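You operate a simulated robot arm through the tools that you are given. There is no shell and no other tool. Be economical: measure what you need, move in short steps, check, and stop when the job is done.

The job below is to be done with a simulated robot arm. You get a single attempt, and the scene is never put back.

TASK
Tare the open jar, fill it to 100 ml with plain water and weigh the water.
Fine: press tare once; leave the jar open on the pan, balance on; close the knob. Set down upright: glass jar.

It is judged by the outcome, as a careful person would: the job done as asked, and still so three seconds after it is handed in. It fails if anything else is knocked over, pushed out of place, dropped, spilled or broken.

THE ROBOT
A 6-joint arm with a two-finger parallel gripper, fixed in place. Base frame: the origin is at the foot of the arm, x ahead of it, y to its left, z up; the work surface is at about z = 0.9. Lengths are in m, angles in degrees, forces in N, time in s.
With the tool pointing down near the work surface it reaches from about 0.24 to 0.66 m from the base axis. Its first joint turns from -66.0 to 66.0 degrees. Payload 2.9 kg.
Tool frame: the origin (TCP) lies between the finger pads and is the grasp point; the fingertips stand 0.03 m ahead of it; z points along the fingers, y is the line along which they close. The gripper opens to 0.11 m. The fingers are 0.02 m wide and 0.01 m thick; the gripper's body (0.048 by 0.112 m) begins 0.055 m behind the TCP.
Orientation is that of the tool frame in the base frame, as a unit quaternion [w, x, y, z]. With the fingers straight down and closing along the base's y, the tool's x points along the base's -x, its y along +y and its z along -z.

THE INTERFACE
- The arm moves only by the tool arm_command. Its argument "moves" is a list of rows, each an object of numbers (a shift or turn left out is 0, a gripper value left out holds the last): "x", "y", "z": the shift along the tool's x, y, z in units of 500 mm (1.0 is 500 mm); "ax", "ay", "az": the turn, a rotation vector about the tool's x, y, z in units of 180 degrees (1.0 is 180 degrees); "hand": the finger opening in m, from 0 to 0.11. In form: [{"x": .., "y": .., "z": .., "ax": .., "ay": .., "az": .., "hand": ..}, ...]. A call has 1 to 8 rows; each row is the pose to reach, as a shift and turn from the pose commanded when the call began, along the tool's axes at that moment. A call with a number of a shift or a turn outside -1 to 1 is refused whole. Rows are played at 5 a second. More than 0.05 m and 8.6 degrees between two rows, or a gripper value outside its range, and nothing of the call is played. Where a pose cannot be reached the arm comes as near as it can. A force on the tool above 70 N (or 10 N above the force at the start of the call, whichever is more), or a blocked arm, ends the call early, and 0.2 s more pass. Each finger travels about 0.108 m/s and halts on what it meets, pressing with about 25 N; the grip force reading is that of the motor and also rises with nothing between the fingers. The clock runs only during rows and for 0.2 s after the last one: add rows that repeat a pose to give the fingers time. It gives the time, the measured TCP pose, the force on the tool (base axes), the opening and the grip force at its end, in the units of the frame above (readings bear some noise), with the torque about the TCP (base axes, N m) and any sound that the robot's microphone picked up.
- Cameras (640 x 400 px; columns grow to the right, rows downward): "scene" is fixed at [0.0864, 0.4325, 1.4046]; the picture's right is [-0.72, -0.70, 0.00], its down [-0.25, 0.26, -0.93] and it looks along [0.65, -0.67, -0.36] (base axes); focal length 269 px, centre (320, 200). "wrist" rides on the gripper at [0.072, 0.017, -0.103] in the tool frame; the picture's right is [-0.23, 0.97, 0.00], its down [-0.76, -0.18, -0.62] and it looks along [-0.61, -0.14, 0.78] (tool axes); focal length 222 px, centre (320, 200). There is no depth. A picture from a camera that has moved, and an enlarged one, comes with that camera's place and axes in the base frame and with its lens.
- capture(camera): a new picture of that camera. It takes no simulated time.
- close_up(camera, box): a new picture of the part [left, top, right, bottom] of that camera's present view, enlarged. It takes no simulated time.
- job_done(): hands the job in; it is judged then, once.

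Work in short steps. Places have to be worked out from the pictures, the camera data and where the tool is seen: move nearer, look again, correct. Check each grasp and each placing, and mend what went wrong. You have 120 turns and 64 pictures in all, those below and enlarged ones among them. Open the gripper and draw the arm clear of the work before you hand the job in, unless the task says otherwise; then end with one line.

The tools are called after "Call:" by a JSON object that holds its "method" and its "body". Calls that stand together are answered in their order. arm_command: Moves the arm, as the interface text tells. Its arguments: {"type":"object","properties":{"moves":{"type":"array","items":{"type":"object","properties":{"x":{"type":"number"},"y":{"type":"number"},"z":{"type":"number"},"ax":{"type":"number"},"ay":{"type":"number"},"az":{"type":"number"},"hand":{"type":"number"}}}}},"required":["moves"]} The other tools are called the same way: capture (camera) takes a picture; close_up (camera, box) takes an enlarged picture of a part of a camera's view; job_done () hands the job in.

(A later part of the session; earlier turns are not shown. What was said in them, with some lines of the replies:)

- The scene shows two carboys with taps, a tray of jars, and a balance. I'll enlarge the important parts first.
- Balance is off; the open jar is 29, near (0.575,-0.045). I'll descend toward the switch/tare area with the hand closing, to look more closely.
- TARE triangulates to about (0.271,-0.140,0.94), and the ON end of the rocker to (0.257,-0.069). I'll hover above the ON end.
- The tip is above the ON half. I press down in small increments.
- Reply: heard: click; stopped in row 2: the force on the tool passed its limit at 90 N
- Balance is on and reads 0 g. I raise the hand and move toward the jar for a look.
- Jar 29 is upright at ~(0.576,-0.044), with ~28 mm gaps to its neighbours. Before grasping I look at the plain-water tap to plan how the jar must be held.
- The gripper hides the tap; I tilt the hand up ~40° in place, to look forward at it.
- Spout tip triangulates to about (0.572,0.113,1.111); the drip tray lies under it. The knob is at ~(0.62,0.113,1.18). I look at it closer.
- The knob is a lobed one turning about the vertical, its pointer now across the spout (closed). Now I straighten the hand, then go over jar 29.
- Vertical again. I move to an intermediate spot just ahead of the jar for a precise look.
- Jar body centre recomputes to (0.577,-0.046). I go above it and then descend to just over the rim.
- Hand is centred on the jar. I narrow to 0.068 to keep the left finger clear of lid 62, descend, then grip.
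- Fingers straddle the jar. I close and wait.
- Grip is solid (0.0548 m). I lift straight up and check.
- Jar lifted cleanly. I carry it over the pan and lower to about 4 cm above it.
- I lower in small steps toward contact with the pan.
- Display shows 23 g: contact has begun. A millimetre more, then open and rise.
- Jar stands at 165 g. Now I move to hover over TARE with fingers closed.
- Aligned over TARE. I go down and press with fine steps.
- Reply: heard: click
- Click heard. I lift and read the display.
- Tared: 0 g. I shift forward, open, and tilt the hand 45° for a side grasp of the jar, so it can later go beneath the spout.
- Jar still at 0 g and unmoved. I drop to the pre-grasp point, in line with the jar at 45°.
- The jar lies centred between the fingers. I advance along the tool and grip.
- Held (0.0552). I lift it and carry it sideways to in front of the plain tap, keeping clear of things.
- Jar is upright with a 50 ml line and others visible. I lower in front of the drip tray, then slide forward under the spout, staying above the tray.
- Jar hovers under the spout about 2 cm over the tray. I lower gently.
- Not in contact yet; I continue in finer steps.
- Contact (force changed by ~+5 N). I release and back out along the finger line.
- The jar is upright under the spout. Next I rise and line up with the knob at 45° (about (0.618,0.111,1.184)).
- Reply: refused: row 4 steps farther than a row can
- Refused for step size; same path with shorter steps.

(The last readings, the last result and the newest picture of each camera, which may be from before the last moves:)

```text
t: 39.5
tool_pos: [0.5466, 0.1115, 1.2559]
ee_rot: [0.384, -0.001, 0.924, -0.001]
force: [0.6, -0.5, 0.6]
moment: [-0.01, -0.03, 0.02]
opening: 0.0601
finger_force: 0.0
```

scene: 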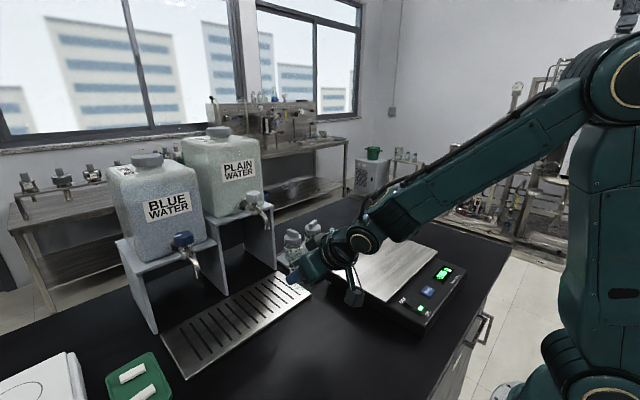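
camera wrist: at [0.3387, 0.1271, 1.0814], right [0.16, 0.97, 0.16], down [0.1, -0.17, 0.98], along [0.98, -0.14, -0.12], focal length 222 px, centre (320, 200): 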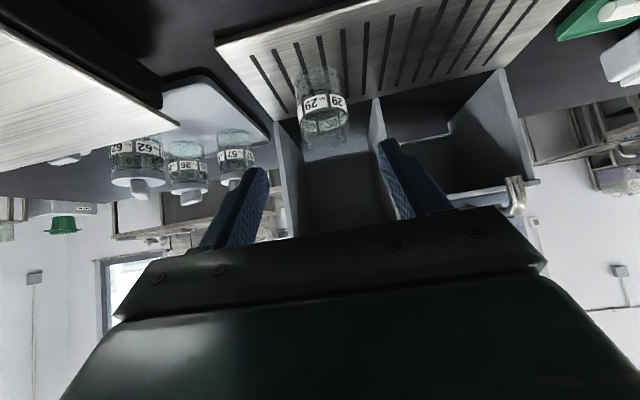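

Now at the pre-grasp spot; I look through the wrist camera at the knob.

Call:
{"method": "close_up", "body": {"camera": "wrist", "box": [220, 60, 420, 230]}}

Call:
{"method": "close_up", "body": {"camera": "scene", "box": [220, 150, 340, 230]}}

```text
2.35 times, centred on (320, 145) of wrist
camera zoom: at [0.4224, 0.1275, 1.2774], right [0.16, 0.97, 0.16], down [0.1, -0.17, 0.98], along [0.98, -0.14, -0.12], focal length 523 px, centre (320, 329)
```

zoom: 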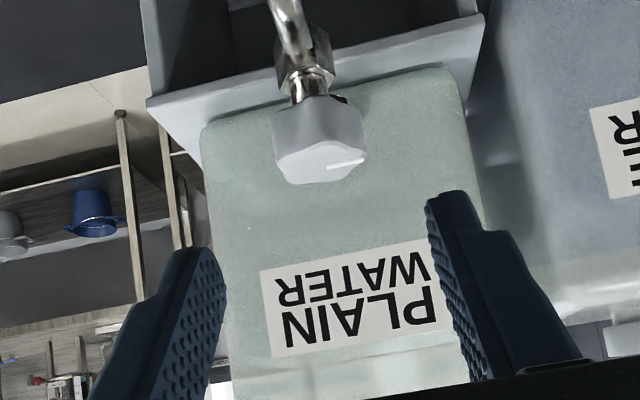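

```text
5.00 times, centred on (280, 190) of scene
camera zoom: at [0.0865, 0.4325, 1.4046], right [-0.72, -0.7, 0.0], down [-0.25, 0.26, -0.93], along [0.65, -0.67, -0.36], focal length 1345 px, centre (520, 250)
```

zoom: 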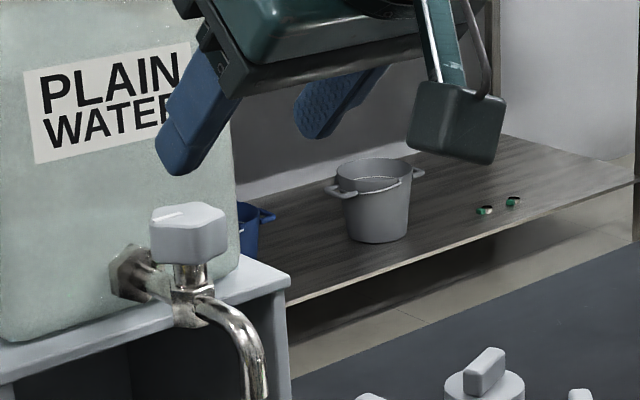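

Knob axis confirmed at (0.616,0.111), top z≈1.189, pointer along +y. I advance so the fingers straddle it.

Call:
{"method": "arm_command", "body": {"moves": [{"z": 0.07}, {"z": 0.13, "x": 0.007}, {"z": 0.17, "x": 0.007}, {"z": 0.203, "x": 0.007}, {"z": 0.203, "x": 0.007}]}}

Call:
{"method": "close_up", "body": {"camera": "scene", "box": [220, 150, 340, 230]}}

```text
t: 40.7
tool_pos: [0.6163, 0.114, 1.1826]
ee_rot: [0.383, -0.001, 0.924, 0.0]
force: [-1.1, -0.5, 0.4]
moment: [-0.01, 0.01, 0.02]
opening: 0.0602
finger_force: 0.0
```

```text
5.00 times, centred on (280, 190) of scene
camera zoom: at [0.0864, 0.4325, 1.4046], right [-0.72, -0.7, 0.0], down [-0.25, 0.26, -0.93], along [0.65, -0.67, -0.36], focal length 1345 px, centre (520, 250)
```

zoom: 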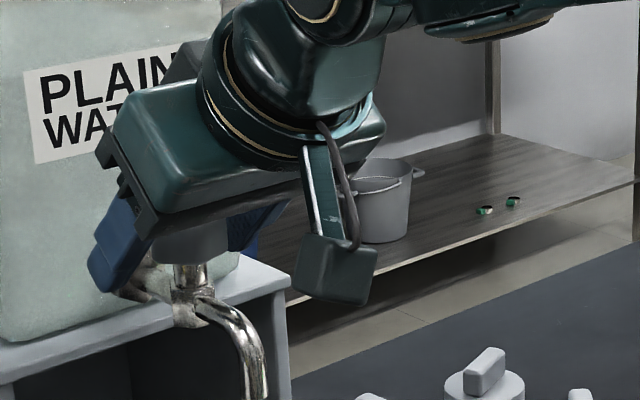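

Fingers are around the knob with no contact force. I close on it.

Call:
{"method": "arm_command", "body": {"moves": [{"hand": 0.05}, {"hand": 0.042}, {"hand": 0.036}, {"hand": 0.03}, {"hand": 0.03}]}}

```text
t: 41.9
tool_pos: [0.6172, 0.1109, 1.1827]
ee_rot: [0.383, 0.001, 0.924, -0.001]
force: [0.2, -14.3, -0.3]
moment: [-0.02, -0.06, -0.12]
opening: 0.0343
finger_force: 45.0
```

Gripped, slightly off-centre in y (−14 N); I correct by 2 mm and turn counter-clockwise 16° about the vertical.

Call:
{"method": "arm_command", "body": {"moves": [{"y": -0.004}, {"y": -0.004, "ax": -0.0157, "az": -0.0157}, {"y": -0.004, "ax": -0.0314, "az": -0.0315}, {"y": -0.004, "ax": -0.047, "az": -0.047}, {"y": -0.004, "ax": -0.0628, "az": -0.063}]}}

Call:
{"method": "close_up", "body": {"camera": "scene", "box": [230, 170, 340, 300]}}

```text
t: 43.1
tool_pos: [0.6161, 0.1096, 1.1831]
ee_rot: [0.38, -0.129, 0.915, 0.053]
force: [3.7, -8.8, 1.0]
moment: [0.81, -0.16, -0.08]
opening: 0.0338
finger_force: 44.8
```

```text
3.08 times, centred on (285, 235) of scene
camera zoom: at [0.0865, 0.4322, 1.4047], right [-0.72, -0.7, 0.0], down [-0.25, 0.26, -0.93], along [0.65, -0.67, -0.36], focal length 828 px, centre (428, 92)
```

zoom: 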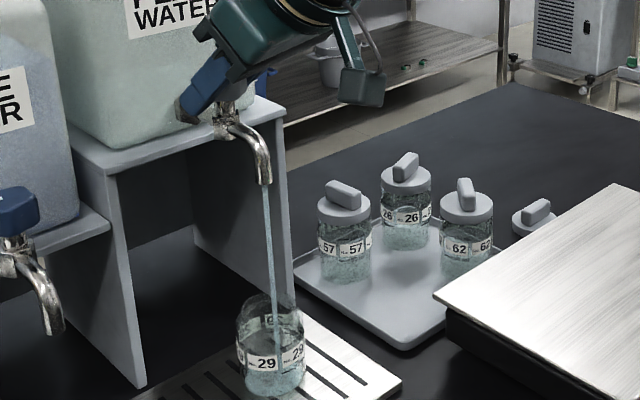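

Water flows and falls into the jar. I zoom on the level (no time passes).

Call:
{"method": "close_up", "body": {"camera": "scene", "box": [300, 260, 340, 310]}}

Call:
{"method": "close_up", "body": {"camera": "scene", "box": [305, 262, 333, 304]}}

```text
8.00 times, centred on (320, 285) of scene
camera zoom: at [0.0865, 0.4322, 1.4047], right [-0.72, -0.7, 0.0], down [-0.25, 0.26, -0.93], along [0.65, -0.67, -0.36], focal length 2152 px, centre (320, -480)
```

zoom: 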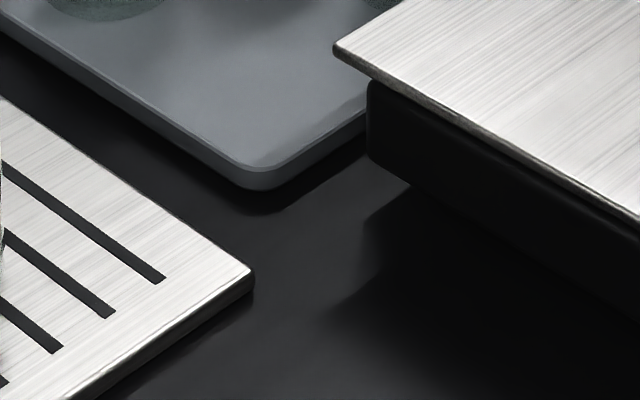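

```text
9.52 times, centred on (319, 283) of scene
camera zoom: at [0.0865, 0.4322, 1.4047], right [-0.72, -0.7, 0.0], down [-0.25, 0.26, -0.93], along [0.65, -0.67, -0.36], focal length 2562 px, centre (330, -590)
```

zoom: 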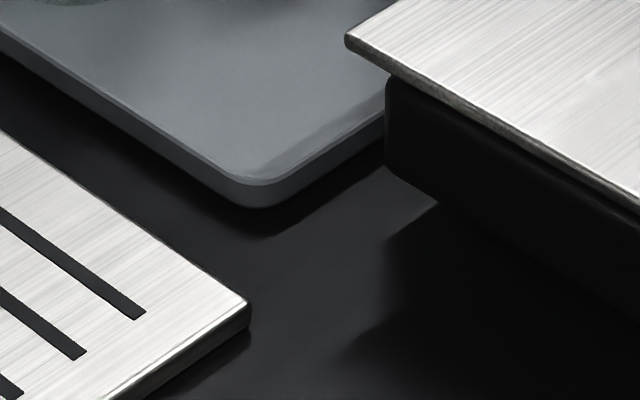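

Wrong box; the jar is at about pixel (269,284).

Call:
{"method": "close_up", "body": {"camera": "scene", "box": [250, 262, 290, 302]}}

```text
10.00 times, centred on (270, 282) of scene
camera zoom: at [0.0865, 0.4322, 1.4047], right [-0.72, -0.7, 0.0], down [-0.25, 0.26, -0.93], along [0.65, -0.67, -0.36], focal length 2690 px, centre (820, -620)
```

zoom: 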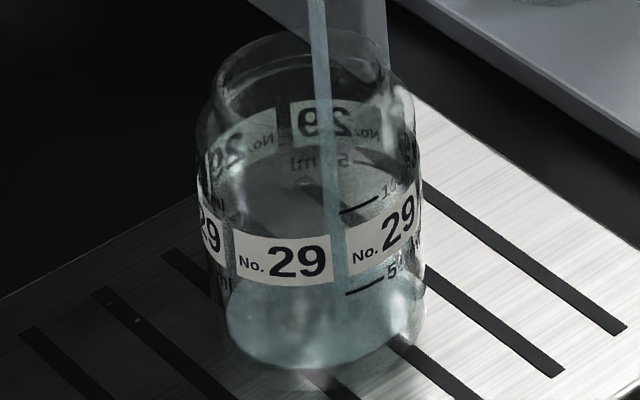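

The 50 and 100 ml lines are visible and the level is still well below 50. I hold for 1.2 s and look again.

Call:
{"method": "arm_command", "body": {"moves": [{"hand": 0.03}, {"hand": 0.03}, {"hand": 0.03}, {"hand": 0.03}, {"hand": 0.03}]}}

Call:
{"method": "close_up", "body": {"camera": "scene", "box": [250, 262, 290, 302]}}

```text
t: 44.3
tool_pos: [0.6182, 0.1085, 1.1823]
ee_rot: [0.38, -0.128, 0.915, 0.051]
force: [8.5, -10.5, 3.5]
moment: [0.5, -0.84, -0.08]
opening: 0.0341
finger_force: 45.0
```

```text
10.00 times, centred on (270, 282) of scene
camera zoom: at [0.0866, 0.4321, 1.4047], right [-0.72, -0.7, 0.0], down [-0.25, 0.26, -0.93], along [0.65, -0.67, -0.36], focal length 2690 px, centre (820, -620)
```

zoom: 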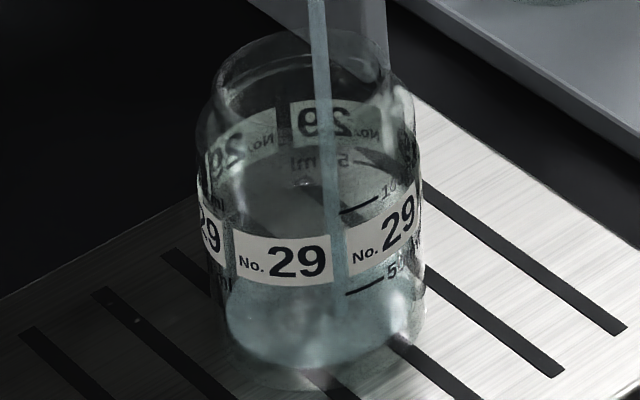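

Only a slight rise; flow is slow. I hold for ~3.6 s more.

Call:
{"method": "arm_command", "body": {"moves": [{"hand": 0.03}, {"hand": 0.03}, {"hand": 0.03}, {"hand": 0.03}, {"hand": 0.03}, {"hand": 0.03}, {"hand": 0.03}, {"hand": 0.03}]}}

Call:
{"method": "arm_command", "body": {"moves": [{"hand": 0.03}, {"hand": 0.03}, {"hand": 0.03}, {"hand": 0.03}, {"hand": 0.03}, {"hand": 0.03}, {"hand": 0.03}, {"hand": 0.03}]}}

Call:
{"method": "close_up", "body": {"camera": "scene", "box": [250, 262, 290, 302]}}

```text
t: 46.1
tool_pos: [0.6168, 0.1087, 1.1836]
ee_rot: [0.38, -0.129, 0.914, 0.052]
force: [12.3, -10.8, 8.5]
moment: [0.1, 0.06, -0.05]
opening: 0.0343
finger_force: 45.6
```

```text
t: 47.9
tool_pos: [0.6171, 0.1085, 1.1831]
ee_rot: [0.38, -0.129, 0.915, 0.052]
force: [13.3, -10.6, 11.9]
moment: [0.23, 0.11, -0.04]
opening: 0.034
finger_force: 44.9
```

```text
10.00 times, centred on (270, 282) of scene
camera zoom: at [0.0867, 0.4321, 1.4048], right [-0.72, -0.7, 0.0], down [-0.25, 0.26, -0.93], along [0.65, -0.67, -0.36], focal length 2690 px, centre (820, -620)
```

zoom: 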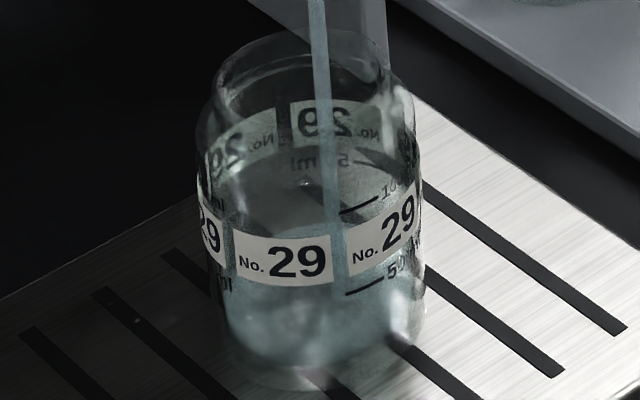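

The level creeps up (~3 ml/s estimated). I hold about 7 s more.

Call:
{"method": "arm_command", "body": {"moves": [{"hand": 0.03}, {"hand": 0.03}, {"hand": 0.03}, {"hand": 0.03}, {"hand": 0.03}, {"hand": 0.03}, {"hand": 0.03}, {"hand": 0.03}]}}

Call:
{"method": "arm_command", "body": {"moves": [{"hand": 0.03}, {"hand": 0.03}, {"hand": 0.03}, {"hand": 0.03}, {"hand": 0.03}, {"hand": 0.03}, {"hand": 0.03}, {"hand": 0.03}]}}

Call:
{"method": "arm_command", "body": {"moves": [{"hand": 0.03}, {"hand": 0.03}, {"hand": 0.03}, {"hand": 0.03}, {"hand": 0.03}, {"hand": 0.03}, {"hand": 0.03}, {"hand": 0.03}]}}

Call:
{"method": "arm_command", "body": {"moves": [{"hand": 0.03}, {"hand": 0.03}, {"hand": 0.03}, {"hand": 0.03}, {"hand": 0.03}, {"hand": 0.03}, {"hand": 0.03}, {"hand": 0.03}]}}

Call:
{"method": "close_up", "body": {"camera": "scene", "box": [250, 262, 290, 302]}}

```text
t: 49.7
tool_pos: [0.6166, 0.1091, 1.1833]
ee_rot: [0.379, -0.128, 0.915, 0.052]
force: [11.7, -11.7, 11.6]
moment: [0.26, 0.05, -0.04]
opening: 0.0343
finger_force: 45.0
```

```text
t: 51.5
tool_pos: [0.6166, 0.1084, 1.1821]
ee_rot: [0.381, -0.128, 0.914, 0.052]
force: [12.6, -11.0, 10.6]
moment: [0.23, -0.02, -0.05]
opening: 0.0341
finger_force: 45.1
```

```text
t: 53.3
tool_pos: [0.6178, 0.1089, 1.1824]
ee_rot: [0.38, -0.128, 0.915, 0.051]
force: [11.5, -11.1, 11.5]
moment: [0.28, -0.04, -0.02]
opening: 0.0342
finger_force: 45.1
```

```text
t: 55.1
tool_pos: [0.6177, 0.1094, 1.1826]
ee_rot: [0.38, -0.127, 0.915, 0.051]
force: [11.9, -10.6, 11.1]
moment: [0.28, -0.05, 0.01]
opening: 0.0343
finger_force: 44.9
```

```text
10.00 times, centred on (270, 282) of scene
camera zoom: at [0.0866, 0.4321, 1.4048], right [-0.72, -0.7, 0.0], down [-0.25, 0.26, -0.93], along [0.65, -0.67, -0.36], focal length 2690 px, centre (820, -620)
```

zoom: 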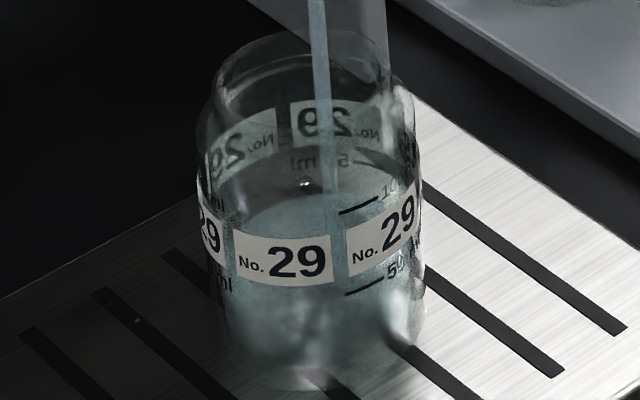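

The water surface's rear edge is now visible: I estimate ~39 ml after ~12.5 s (~3.1 ml/s). I hold for 12.6 s more, aiming at ~78 ml before looking again.

Call:
{"method": "arm_command", "body": {"moves": [{"hand": 0.03}, {"hand": 0.03}, {"hand": 0.03}, {"hand": 0.03}, {"hand": 0.03}, {"hand": 0.03}, {"hand": 0.03}, {"hand": 0.03}]}}

Call:
{"method": "arm_command", "body": {"moves": [{"hand": 0.03}, {"hand": 0.03}, {"hand": 0.03}, {"hand": 0.03}, {"hand": 0.03}, {"hand": 0.03}, {"hand": 0.03}, {"hand": 0.03}]}}

Call:
{"method": "arm_command", "body": {"moves": [{"hand": 0.03}, {"hand": 0.03}, {"hand": 0.03}, {"hand": 0.03}, {"hand": 0.03}, {"hand": 0.03}, {"hand": 0.03}, {"hand": 0.03}]}}

Call:
{"method": "arm_command", "body": {"moves": [{"hand": 0.03}, {"hand": 0.03}, {"hand": 0.03}, {"hand": 0.03}, {"hand": 0.03}, {"hand": 0.03}, {"hand": 0.03}, {"hand": 0.03}]}}

Call:
{"method": "arm_command", "body": {"moves": [{"hand": 0.03}, {"hand": 0.03}, {"hand": 0.03}, {"hand": 0.03}, {"hand": 0.03}, {"hand": 0.03}, {"hand": 0.03}, {"hand": 0.03}]}}

Call:
{"method": "arm_command", "body": {"moves": [{"hand": 0.03}, {"hand": 0.03}, {"hand": 0.03}, {"hand": 0.03}, {"hand": 0.03}, {"hand": 0.03}, {"hand": 0.03}, {"hand": 0.03}]}}

Call:
{"method": "arm_command", "body": {"moves": [{"hand": 0.03}, {"hand": 0.03}, {"hand": 0.03}, {"hand": 0.03}, {"hand": 0.03}, {"hand": 0.03}, {"hand": 0.03}, {"hand": 0.03}]}}

Call:
{"method": "close_up", "body": {"camera": "scene", "box": [250, 262, 290, 302]}}

```text
t: 56.9
tool_pos: [0.6176, 0.1086, 1.1821]
ee_rot: [0.38, -0.129, 0.914, 0.052]
force: [11.4, -12.2, 11.6]
moment: [0.3, -0.04, -0.03]
opening: 0.0342
finger_force: 44.1
```

```text
t: 58.7
tool_pos: [0.6174, 0.1082, 1.1815]
ee_rot: [0.38, -0.128, 0.915, 0.051]
force: [12.1, -11.4, 12.2]
moment: [0.25, -0.05, -0.06]
opening: 0.0342
finger_force: 45.4
```

```text
t: 60.5
tool_pos: [0.6178, 0.109, 1.1835]
ee_rot: [0.38, -0.128, 0.915, 0.051]
force: [11.9, -10.6, 11.3]
moment: [0.29, -0.08, -0.05]
opening: 0.0341
finger_force: 44.9
```

```text
t: 62.3
tool_pos: [0.6168, 0.1089, 1.183]
ee_rot: [0.38, -0.128, 0.915, 0.052]
force: [11.8, -10.2, 11.4]
moment: [0.25, -0.06, -0.04]
opening: 0.0342
finger_force: 44.8
```

```text
t: 64.1
tool_pos: [0.6171, 0.1091, 1.1812]
ee_rot: [0.38, -0.128, 0.915, 0.051]
force: [10.7, -11.2, 11.1]
moment: [0.28, -0.06, -0.03]
opening: 0.0343
finger_force: 45.2
```

```text
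t: 65.9
tool_pos: [0.6158, 0.1093, 1.182]
ee_rot: [0.38, -0.129, 0.915, 0.051]
force: [10.4, -11.2, 12.2]
moment: [0.3, -0.04, -0.07]
opening: 0.0343
finger_force: 44.7
```

```text
t: 67.7
tool_pos: [0.6174, 0.1097, 1.1825]
ee_rot: [0.38, -0.129, 0.914, 0.051]
force: [10.0, -11.2, 11.5]
moment: [0.28, -0.08, -0.05]
opening: 0.034
finger_force: 44.9
```

```text
10.00 times, centred on (270, 282) of scene
camera zoom: at [0.0866, 0.4321, 1.4048], right [-0.72, -0.7, 0.0], down [-0.25, 0.26, -0.93], along [0.65, -0.67, -0.36], focal length 2690 px, centre (820, -620)
```

zoom: 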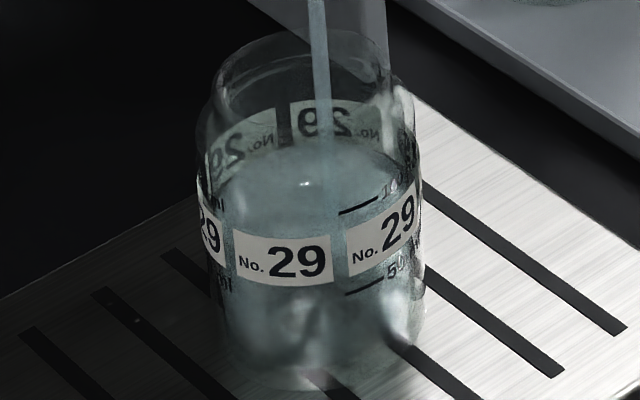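

Surface is now at ~74 ml (rear edge between the 50 and 100 levels; rate ~2.8 ml/s). I hold 6.4 s more, to about 92 ml.

Call:
{"method": "arm_command", "body": {"moves": [{"hand": 0.03}, {"hand": 0.03}, {"hand": 0.03}, {"hand": 0.03}, {"hand": 0.03}, {"hand": 0.03}, {"hand": 0.03}, {"hand": 0.03}]}}

Call:
{"method": "arm_command", "body": {"moves": [{"hand": 0.03}, {"hand": 0.03}, {"hand": 0.03}, {"hand": 0.03}, {"hand": 0.03}, {"hand": 0.03}, {"hand": 0.03}, {"hand": 0.03}]}}

Call:
{"method": "arm_command", "body": {"moves": [{"hand": 0.03}, {"hand": 0.03}, {"hand": 0.03}, {"hand": 0.03}, {"hand": 0.03}, {"hand": 0.03}, {"hand": 0.03}, {"hand": 0.03}]}}

Call:
{"method": "arm_command", "body": {"moves": [{"hand": 0.03}, {"hand": 0.03}, {"hand": 0.03}, {"hand": 0.03}]}}

Call:
{"method": "close_up", "body": {"camera": "scene", "box": [250, 262, 290, 302]}}

```text
t: 69.5
tool_pos: [0.6176, 0.109, 1.1822]
ee_rot: [0.381, -0.128, 0.914, 0.051]
force: [11.9, -11.0, 11.2]
moment: [0.32, -0.06, 0.0]
opening: 0.034
finger_force: 45.3
```

```text
t: 71.3
tool_pos: [0.6179, 0.1089, 1.183]
ee_rot: [0.38, -0.129, 0.914, 0.052]
force: [11.0, -11.3, 11.6]
moment: [0.27, -0.07, -0.03]
opening: 0.0339
finger_force: 44.0
```

```text
t: 73.1
tool_pos: [0.6169, 0.1083, 1.1818]
ee_rot: [0.38, -0.128, 0.914, 0.051]
force: [11.2, -12.0, 11.4]
moment: [0.32, -0.03, -0.04]
opening: 0.0342
finger_force: 44.7
```

```text
t: 74.1
tool_pos: [0.6185, 0.1082, 1.183]
ee_rot: [0.381, -0.128, 0.914, 0.051]
force: [11.5, -11.4, 11.6]
moment: [0.32, -0.06, -0.07]
opening: 0.0343
finger_force: 44.9
```

```text
10.00 times, centred on (270, 282) of scene
camera zoom: at [0.0866, 0.4321, 1.4048], right [-0.72, -0.7, 0.0], down [-0.25, 0.26, -0.93], along [0.65, -0.67, -0.36], focal length 2690 px, centre (820, -620)
```

zoom: 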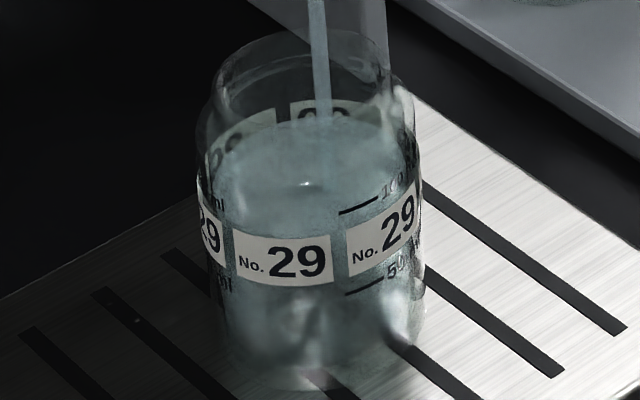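

Now ~80–84 ml, rate ~2.5 ml/s. Hold another 5.4 s and check against the rear label/100 line.

Call:
{"method": "arm_command", "body": {"moves": [{"hand": 0.03}, {"hand": 0.03}, {"hand": 0.03}, {"hand": 0.03}, {"hand": 0.03}, {"hand": 0.03}, {"hand": 0.03}, {"hand": 0.03}]}}

Call:
{"method": "arm_command", "body": {"moves": [{"hand": 0.03}, {"hand": 0.03}, {"hand": 0.03}, {"hand": 0.03}, {"hand": 0.03}, {"hand": 0.03}, {"hand": 0.03}, {"hand": 0.03}]}}

Call:
{"method": "arm_command", "body": {"moves": [{"hand": 0.03}, {"hand": 0.03}, {"hand": 0.03}, {"hand": 0.03}, {"hand": 0.03}, {"hand": 0.03}, {"hand": 0.03}]}}

Call:
{"method": "close_up", "body": {"camera": "scene", "box": [250, 262, 290, 302]}}

```text
t: 75.9
tool_pos: [0.6169, 0.1079, 1.1829]
ee_rot: [0.38, -0.129, 0.915, 0.051]
force: [11.0, -11.5, 11.0]
moment: [0.33, -0.08, -0.06]
opening: 0.0339
finger_force: 45.0
```

```text
t: 77.7
tool_pos: [0.6173, 0.1088, 1.1828]
ee_rot: [0.38, -0.128, 0.915, 0.051]
force: [11.7, -9.8, 11.4]
moment: [0.26, -0.05, -0.08]
opening: 0.0341
finger_force: 45.5
```

```text
t: 79.3
tool_pos: [0.6171, 0.1081, 1.1832]
ee_rot: [0.38, -0.129, 0.915, 0.052]
force: [11.0, -9.6, 10.8]
moment: [0.29, -0.11, -0.05]
opening: 0.0345
finger_force: 44.4
```

```text
10.00 times, centred on (270, 282) of scene
camera zoom: at [0.0866, 0.4321, 1.4048], right [-0.72, -0.7, 0.0], down [-0.25, 0.26, -0.93], along [0.65, -0.67, -0.36], focal length 2690 px, centre (820, -620)
```

zoom: 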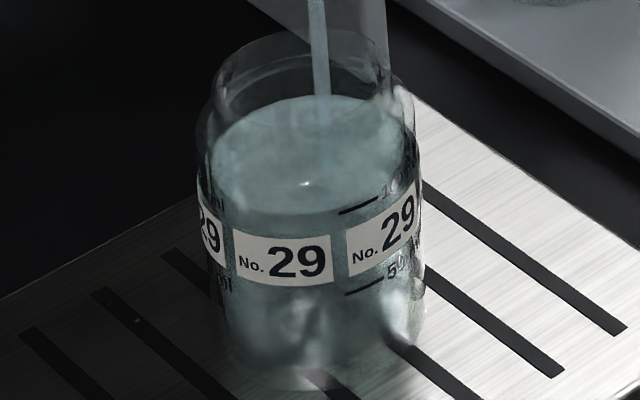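

The surface now reaches the 100 ml line. I close the knob right away, turning back clockwise slightly past the start.

Call:
{"method": "arm_command", "body": {"moves": [{"ax": 0.033, "az": 0.033}, {"ax": 0.0628, "az": 0.063}, {"ax": 0.072, "az": 0.072}, {"ax": 0.072, "az": 0.072}]}}

Call:
{"method": "close_up", "body": {"camera": "scene", "box": [240, 190, 300, 310]}}

```text
t: 80.3
tool_pos: [0.6173, 0.1103, 1.1826]
ee_rot: [0.383, 0.017, 0.923, -0.009]
force: [0.8, -2.6, 16.4]
moment: [-0.26, -0.04, 1.08]
opening: 0.0344
finger_force: 45.2
```

```text
3.33 times, centred on (270, 250) of scene
camera zoom: at [0.0861, 0.4324, 1.4047], right [-0.72, -0.7, 0.0], down [-0.25, 0.26, -0.93], along [0.65, -0.67, -0.36], focal length 897 px, centre (487, 33)
```

zoom: 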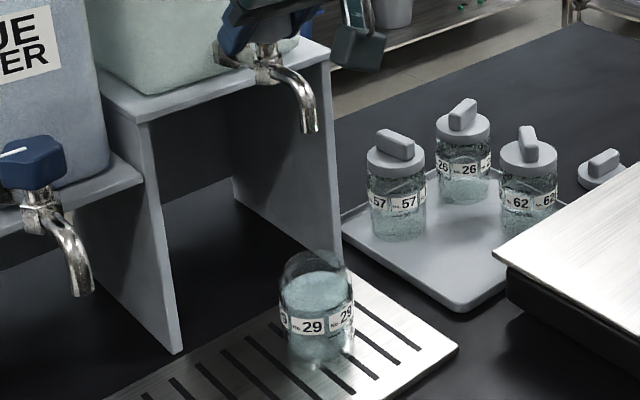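

Flow stopped; the torque shows the knob at its stop. I release and back out along the tool axis.

Call:
{"method": "arm_command", "body": {"moves": [{"hand": 0.045}, {"hand": 0.06}, {"hand": 0.06}, {"z": -0.06}, {"z": -0.13}, {"z": -0.2}, {"z": -0.2, "ax": -0.0095, "az": -0.0095}, {"z": -0.2, "ax": -0.0095, "az": -0.0095, "hand": 0.076}]}}

Call:
{"method": "close_up", "body": {"camera": "scene", "box": [230, 170, 310, 310]}}

```text
t: 82.1
tool_pos: [0.5458, 0.1119, 1.2527]
ee_rot: [0.383, -0.001, 0.924, -0.002]
force: [0.4, 0.4, -0.5]
moment: [-0.02, -0.01, 0.02]
opening: 0.0758
finger_force: 0.0
```

```text
2.86 times, centred on (270, 240) of scene
camera zoom: at [0.0864, 0.4325, 1.4046], right [-0.72, -0.7, 0.0], down [-0.25, 0.26, -0.93], along [0.65, -0.67, -0.36], focal length 769 px, centre (463, 86)
```

zoom: 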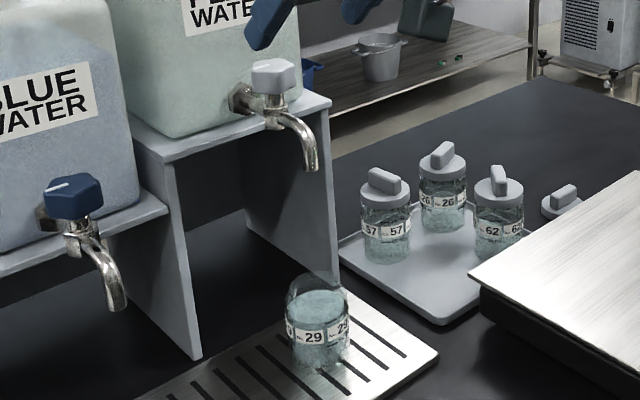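

Tap closed, no drip, jar upright. I retrace to the side-grasp approach point.

Call:
{"method": "arm_command", "body": {"moves": [{"x": 0.06, "z": -0.06}, {"x": 0.1165, "z": -0.1165}, {"x": 0.183, "z": -0.05}, {"x": 0.25, "z": 0.017}, {"x": 0.316, "z": 0.083}, {"x": 0.36, "z": 0.127}, {"x": 0.388, "z": 0.155}, {"x": 0.388, "z": 0.155}]}}

```text
t: 83.9
tool_pos: [0.4629, 0.1133, 1.0609]
ee_rot: [0.383, 0.0, 0.924, -0.002]
force: [-0.2, 0.3, 0.8]
moment: [0.02, 0.0, -0.01]
opening: 0.0763
finger_force: 0.1
```

At the approach point. I advance to the jar and grip it.

Call:
{"method": "arm_command", "body": {"moves": [{"z": 0.08, "y": -0.003}, {"z": 0.15, "x": -0.004, "y": -0.003}, {"z": 0.22, "x": -0.006, "y": -0.003}, {"z": 0.27, "x": -0.006, "y": -0.003}, {"z": 0.2996, "x": -0.006, "y": -0.003}, {"z": 0.2996, "x": -0.006, "y": -0.003}]}}

Call:
{"method": "arm_command", "body": {"moves": [{"hand": 0.066}, {"hand": 0.06}, {"hand": 0.055}, {"hand": 0.05}, {"hand": 0.045}, {"hand": 0.045}]}}

```text
t: 85.3
tool_pos: [0.5724, 0.111, 0.9562]
ee_rot: [0.383, -0.001, 0.924, 0.0]
force: [-0.1, -0.7, -0.2]
moment: [0.01, -0.01, -0.02]
opening: 0.076
finger_force: 0.0
```

```text
t: 86.7
tool_pos: [0.572, 0.111, 0.9571]
ee_rot: [0.383, -0.002, 0.924, 0.0]
force: [0.0, 1.2, -0.1]
moment: [0.09, 0.03, 0.0]
opening: 0.0554
finger_force: 25.5
```

Gripped (0.0554). I lift slightly and withdraw slowly to avoid slosh.

Call:
{"method": "arm_command", "body": {"moves": [{"x": -0.01, "z": -0.01}, {"x": -0.028, "z": -0.028}, {"x": 0.0, "z": -0.056}, {"x": 0.035, "z": -0.091}, {"x": 0.075, "z": -0.131}, {"x": 0.115, "z": -0.171}, {"x": 0.15, "z": -0.206}, {"x": 0.171, "z": -0.227}]}}

Call:
{"method": "arm_command", "body": {"moves": [{"x": -0.01, "z": -0.01}, {"x": -0.03, "z": -0.03}, {"x": -0.06, "z": -0.06}, {"x": -0.09, "z": -0.09}, {"x": -0.115, "z": -0.115}, {"x": -0.127, "z": -0.127}, {"x": -0.127, "z": -0.127}]}}

Call:
{"method": "close_up", "body": {"camera": "scene", "box": [250, 170, 400, 310]}}

```text
t: 88.5
tool_pos: [0.4315, 0.1097, 0.9759]
ee_rot: [0.383, -0.001, 0.924, -0.001]
force: [-0.1, 0.2, -2.1]
moment: [0.03, 0.04, -0.01]
opening: 0.0553
finger_force: 25.4
```

```text
t: 90.1
tool_pos: [0.4321, 0.1087, 1.0666]
ee_rot: [0.384, -0.001, 0.923, -0.001]
force: [0.0, 0.3, -3.3]
moment: [-0.02, 0.05, -0.05]
opening: 0.0552
finger_force: 25.0
```

```text
2.86 times, centred on (325, 240) of scene
camera zoom: at [0.0865, 0.4325, 1.4046], right [-0.72, -0.7, 0.0], down [-0.25, 0.26, -0.93], along [0.65, -0.67, -0.36], focal length 769 px, centre (306, 86)
```

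zoom: 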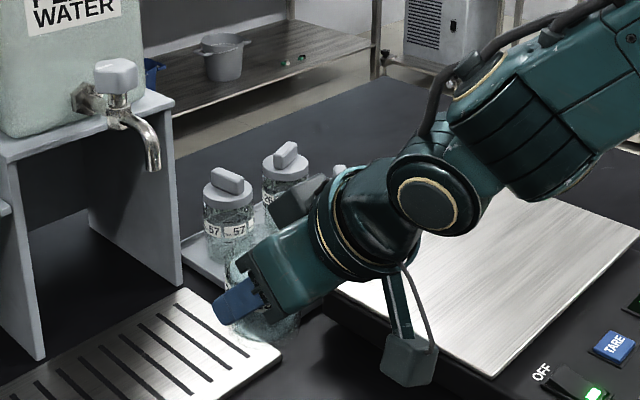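

Held well. Lateral carry back over the pan, slowly.

Call:
{"method": "arm_command", "body": {"moves": [{"y": -0.03}, {"y": -0.09}, {"y": -0.16}, {"y": -0.235}, {"y": -0.31}, {"y": -0.38}, {"y": -0.43}, {"y": -0.458}]}}

Call:
{"method": "arm_command", "body": {"moves": [{"x": 0.02, "z": 0.02}, {"x": 0.04, "z": 0.04}, {"x": 0.055, "z": 0.055}, {"x": 0.065, "z": 0.065}, {"x": 0.065, "z": 0.065}]}}

```text
t: 91.9
tool_pos: [0.4311, -0.1192, 1.0665]
ee_rot: [0.383, -0.002, 0.924, 0.0]
force: [-0.6, -0.9, -2.7]
moment: [-0.01, 0.0, 0.01]
opening: 0.0551
finger_force: 24.9
```

```text
t: 93.1
tool_pos: [0.4319, -0.1188, 1.0202]
ee_rot: [0.384, -0.001, 0.923, -0.002]
force: [0.0, -0.1, -2.3]
moment: [0.04, 0.02, -0.01]
opening: 0.0552
finger_force: 24.9
```

About 7 mm above the pan by my estimate; I lower in fine steps.

Call:
{"method": "arm_command", "body": {"moves": [{"x": 0.005, "z": 0.005}, {"x": 0.008, "z": 0.008}, {"x": 0.01, "z": 0.01}, {"x": 0.011, "z": 0.011}, {"x": 0.011, "z": 0.011}]}}

```text
t: 94.3
tool_pos: [0.4324, -0.1179, 1.0134]
ee_rot: [0.385, -0.001, 0.923, -0.002]
force: [-3.6, 1.6, 12.3]
moment: [0.29, 0.26, 0.04]
opening: 0.0552
finger_force: 25.1
```

Contact (+15 N). I ease up ~1 mm, open and back out.

Call:
{"method": "arm_command", "body": {"moves": [{"x": -0.001, "z": -0.001}, {"x": -0.001, "z": -0.001, "hand": 0.06}, {"x": -0.001, "z": -0.001, "hand": 0.068}, {"x": -0.001, "z": -0.001, "hand": 0.076}, {"x": -0.001, "z": -0.001}, {"x": -0.001, "z": -0.06}, {"x": -0.001, "z": -0.14}, {"x": -0.001, "z": -0.22}]}}

Call:
{"method": "close_up", "body": {"camera": "scene", "box": [340, 190, 480, 310]}}

```text
t: 96.1
tool_pos: [0.353, -0.1171, 1.0925]
ee_rot: [0.383, -0.002, 0.924, -0.001]
force: [-0.3, 0.4, 0.6]
moment: [0.02, 0.0, -0.01]
opening: 0.0758
finger_force: 0.1
```

```text
3.33 times, centred on (410, 250) of scene
camera zoom: at [0.0864, 0.4325, 1.4046], right [-0.72, -0.7, 0.0], down [-0.25, 0.26, -0.93], along [0.65, -0.67, -0.36], focal length 897 px, centre (20, 33)
```

zoom: 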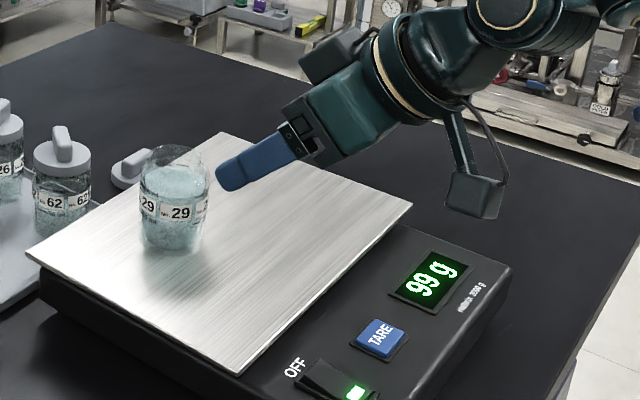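

The balance reads 99 g with the jar upright and open on the pan. I draw the arm up and clear.

Call:
{"method": "arm_command", "body": {"moves": [{"x": -0.03, "z": -0.07}, {"x": -0.09, "z": -0.13}, {"x": -0.15, "z": -0.19}, {"x": -0.21, "z": -0.25}, {"x": -0.21, "z": -0.25}]}}

Call:
{"method": "capture", "body": {"camera": "scene"}}

```text
t: 97.3
tool_pos: [0.3412, -0.119, 1.2558]
ee_rot: [0.382, -0.002, 0.924, -0.001]
force: [0.3, 0.2, -0.1]
moment: [-0.01, 0.04, -0.04]
opening: 0.0759
finger_force: 0.0
```

```text
4 pictures are left
```

scene: 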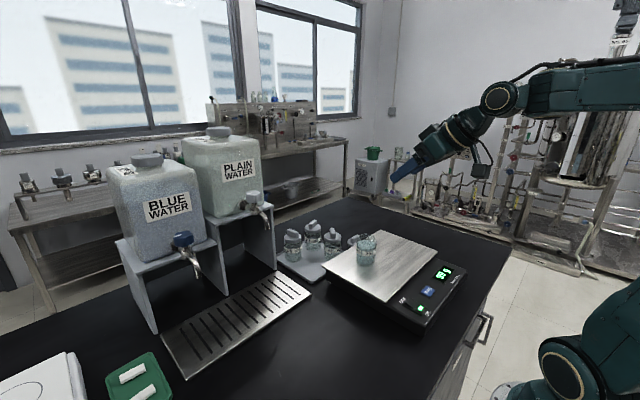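

Everything is in place, the tap is closed and the arm is clear; I hand the job in.

Call:
{"method": "job_done", "body": {}}

```text
The job is handed in.
```

I tared the open jar (No. 29) with one press, filled it to the 100 ml line with plain water, and weighed it: the balance, left on, reads 99 g, with the jar upright and open on the pan, the tap closed and nothing spilled.
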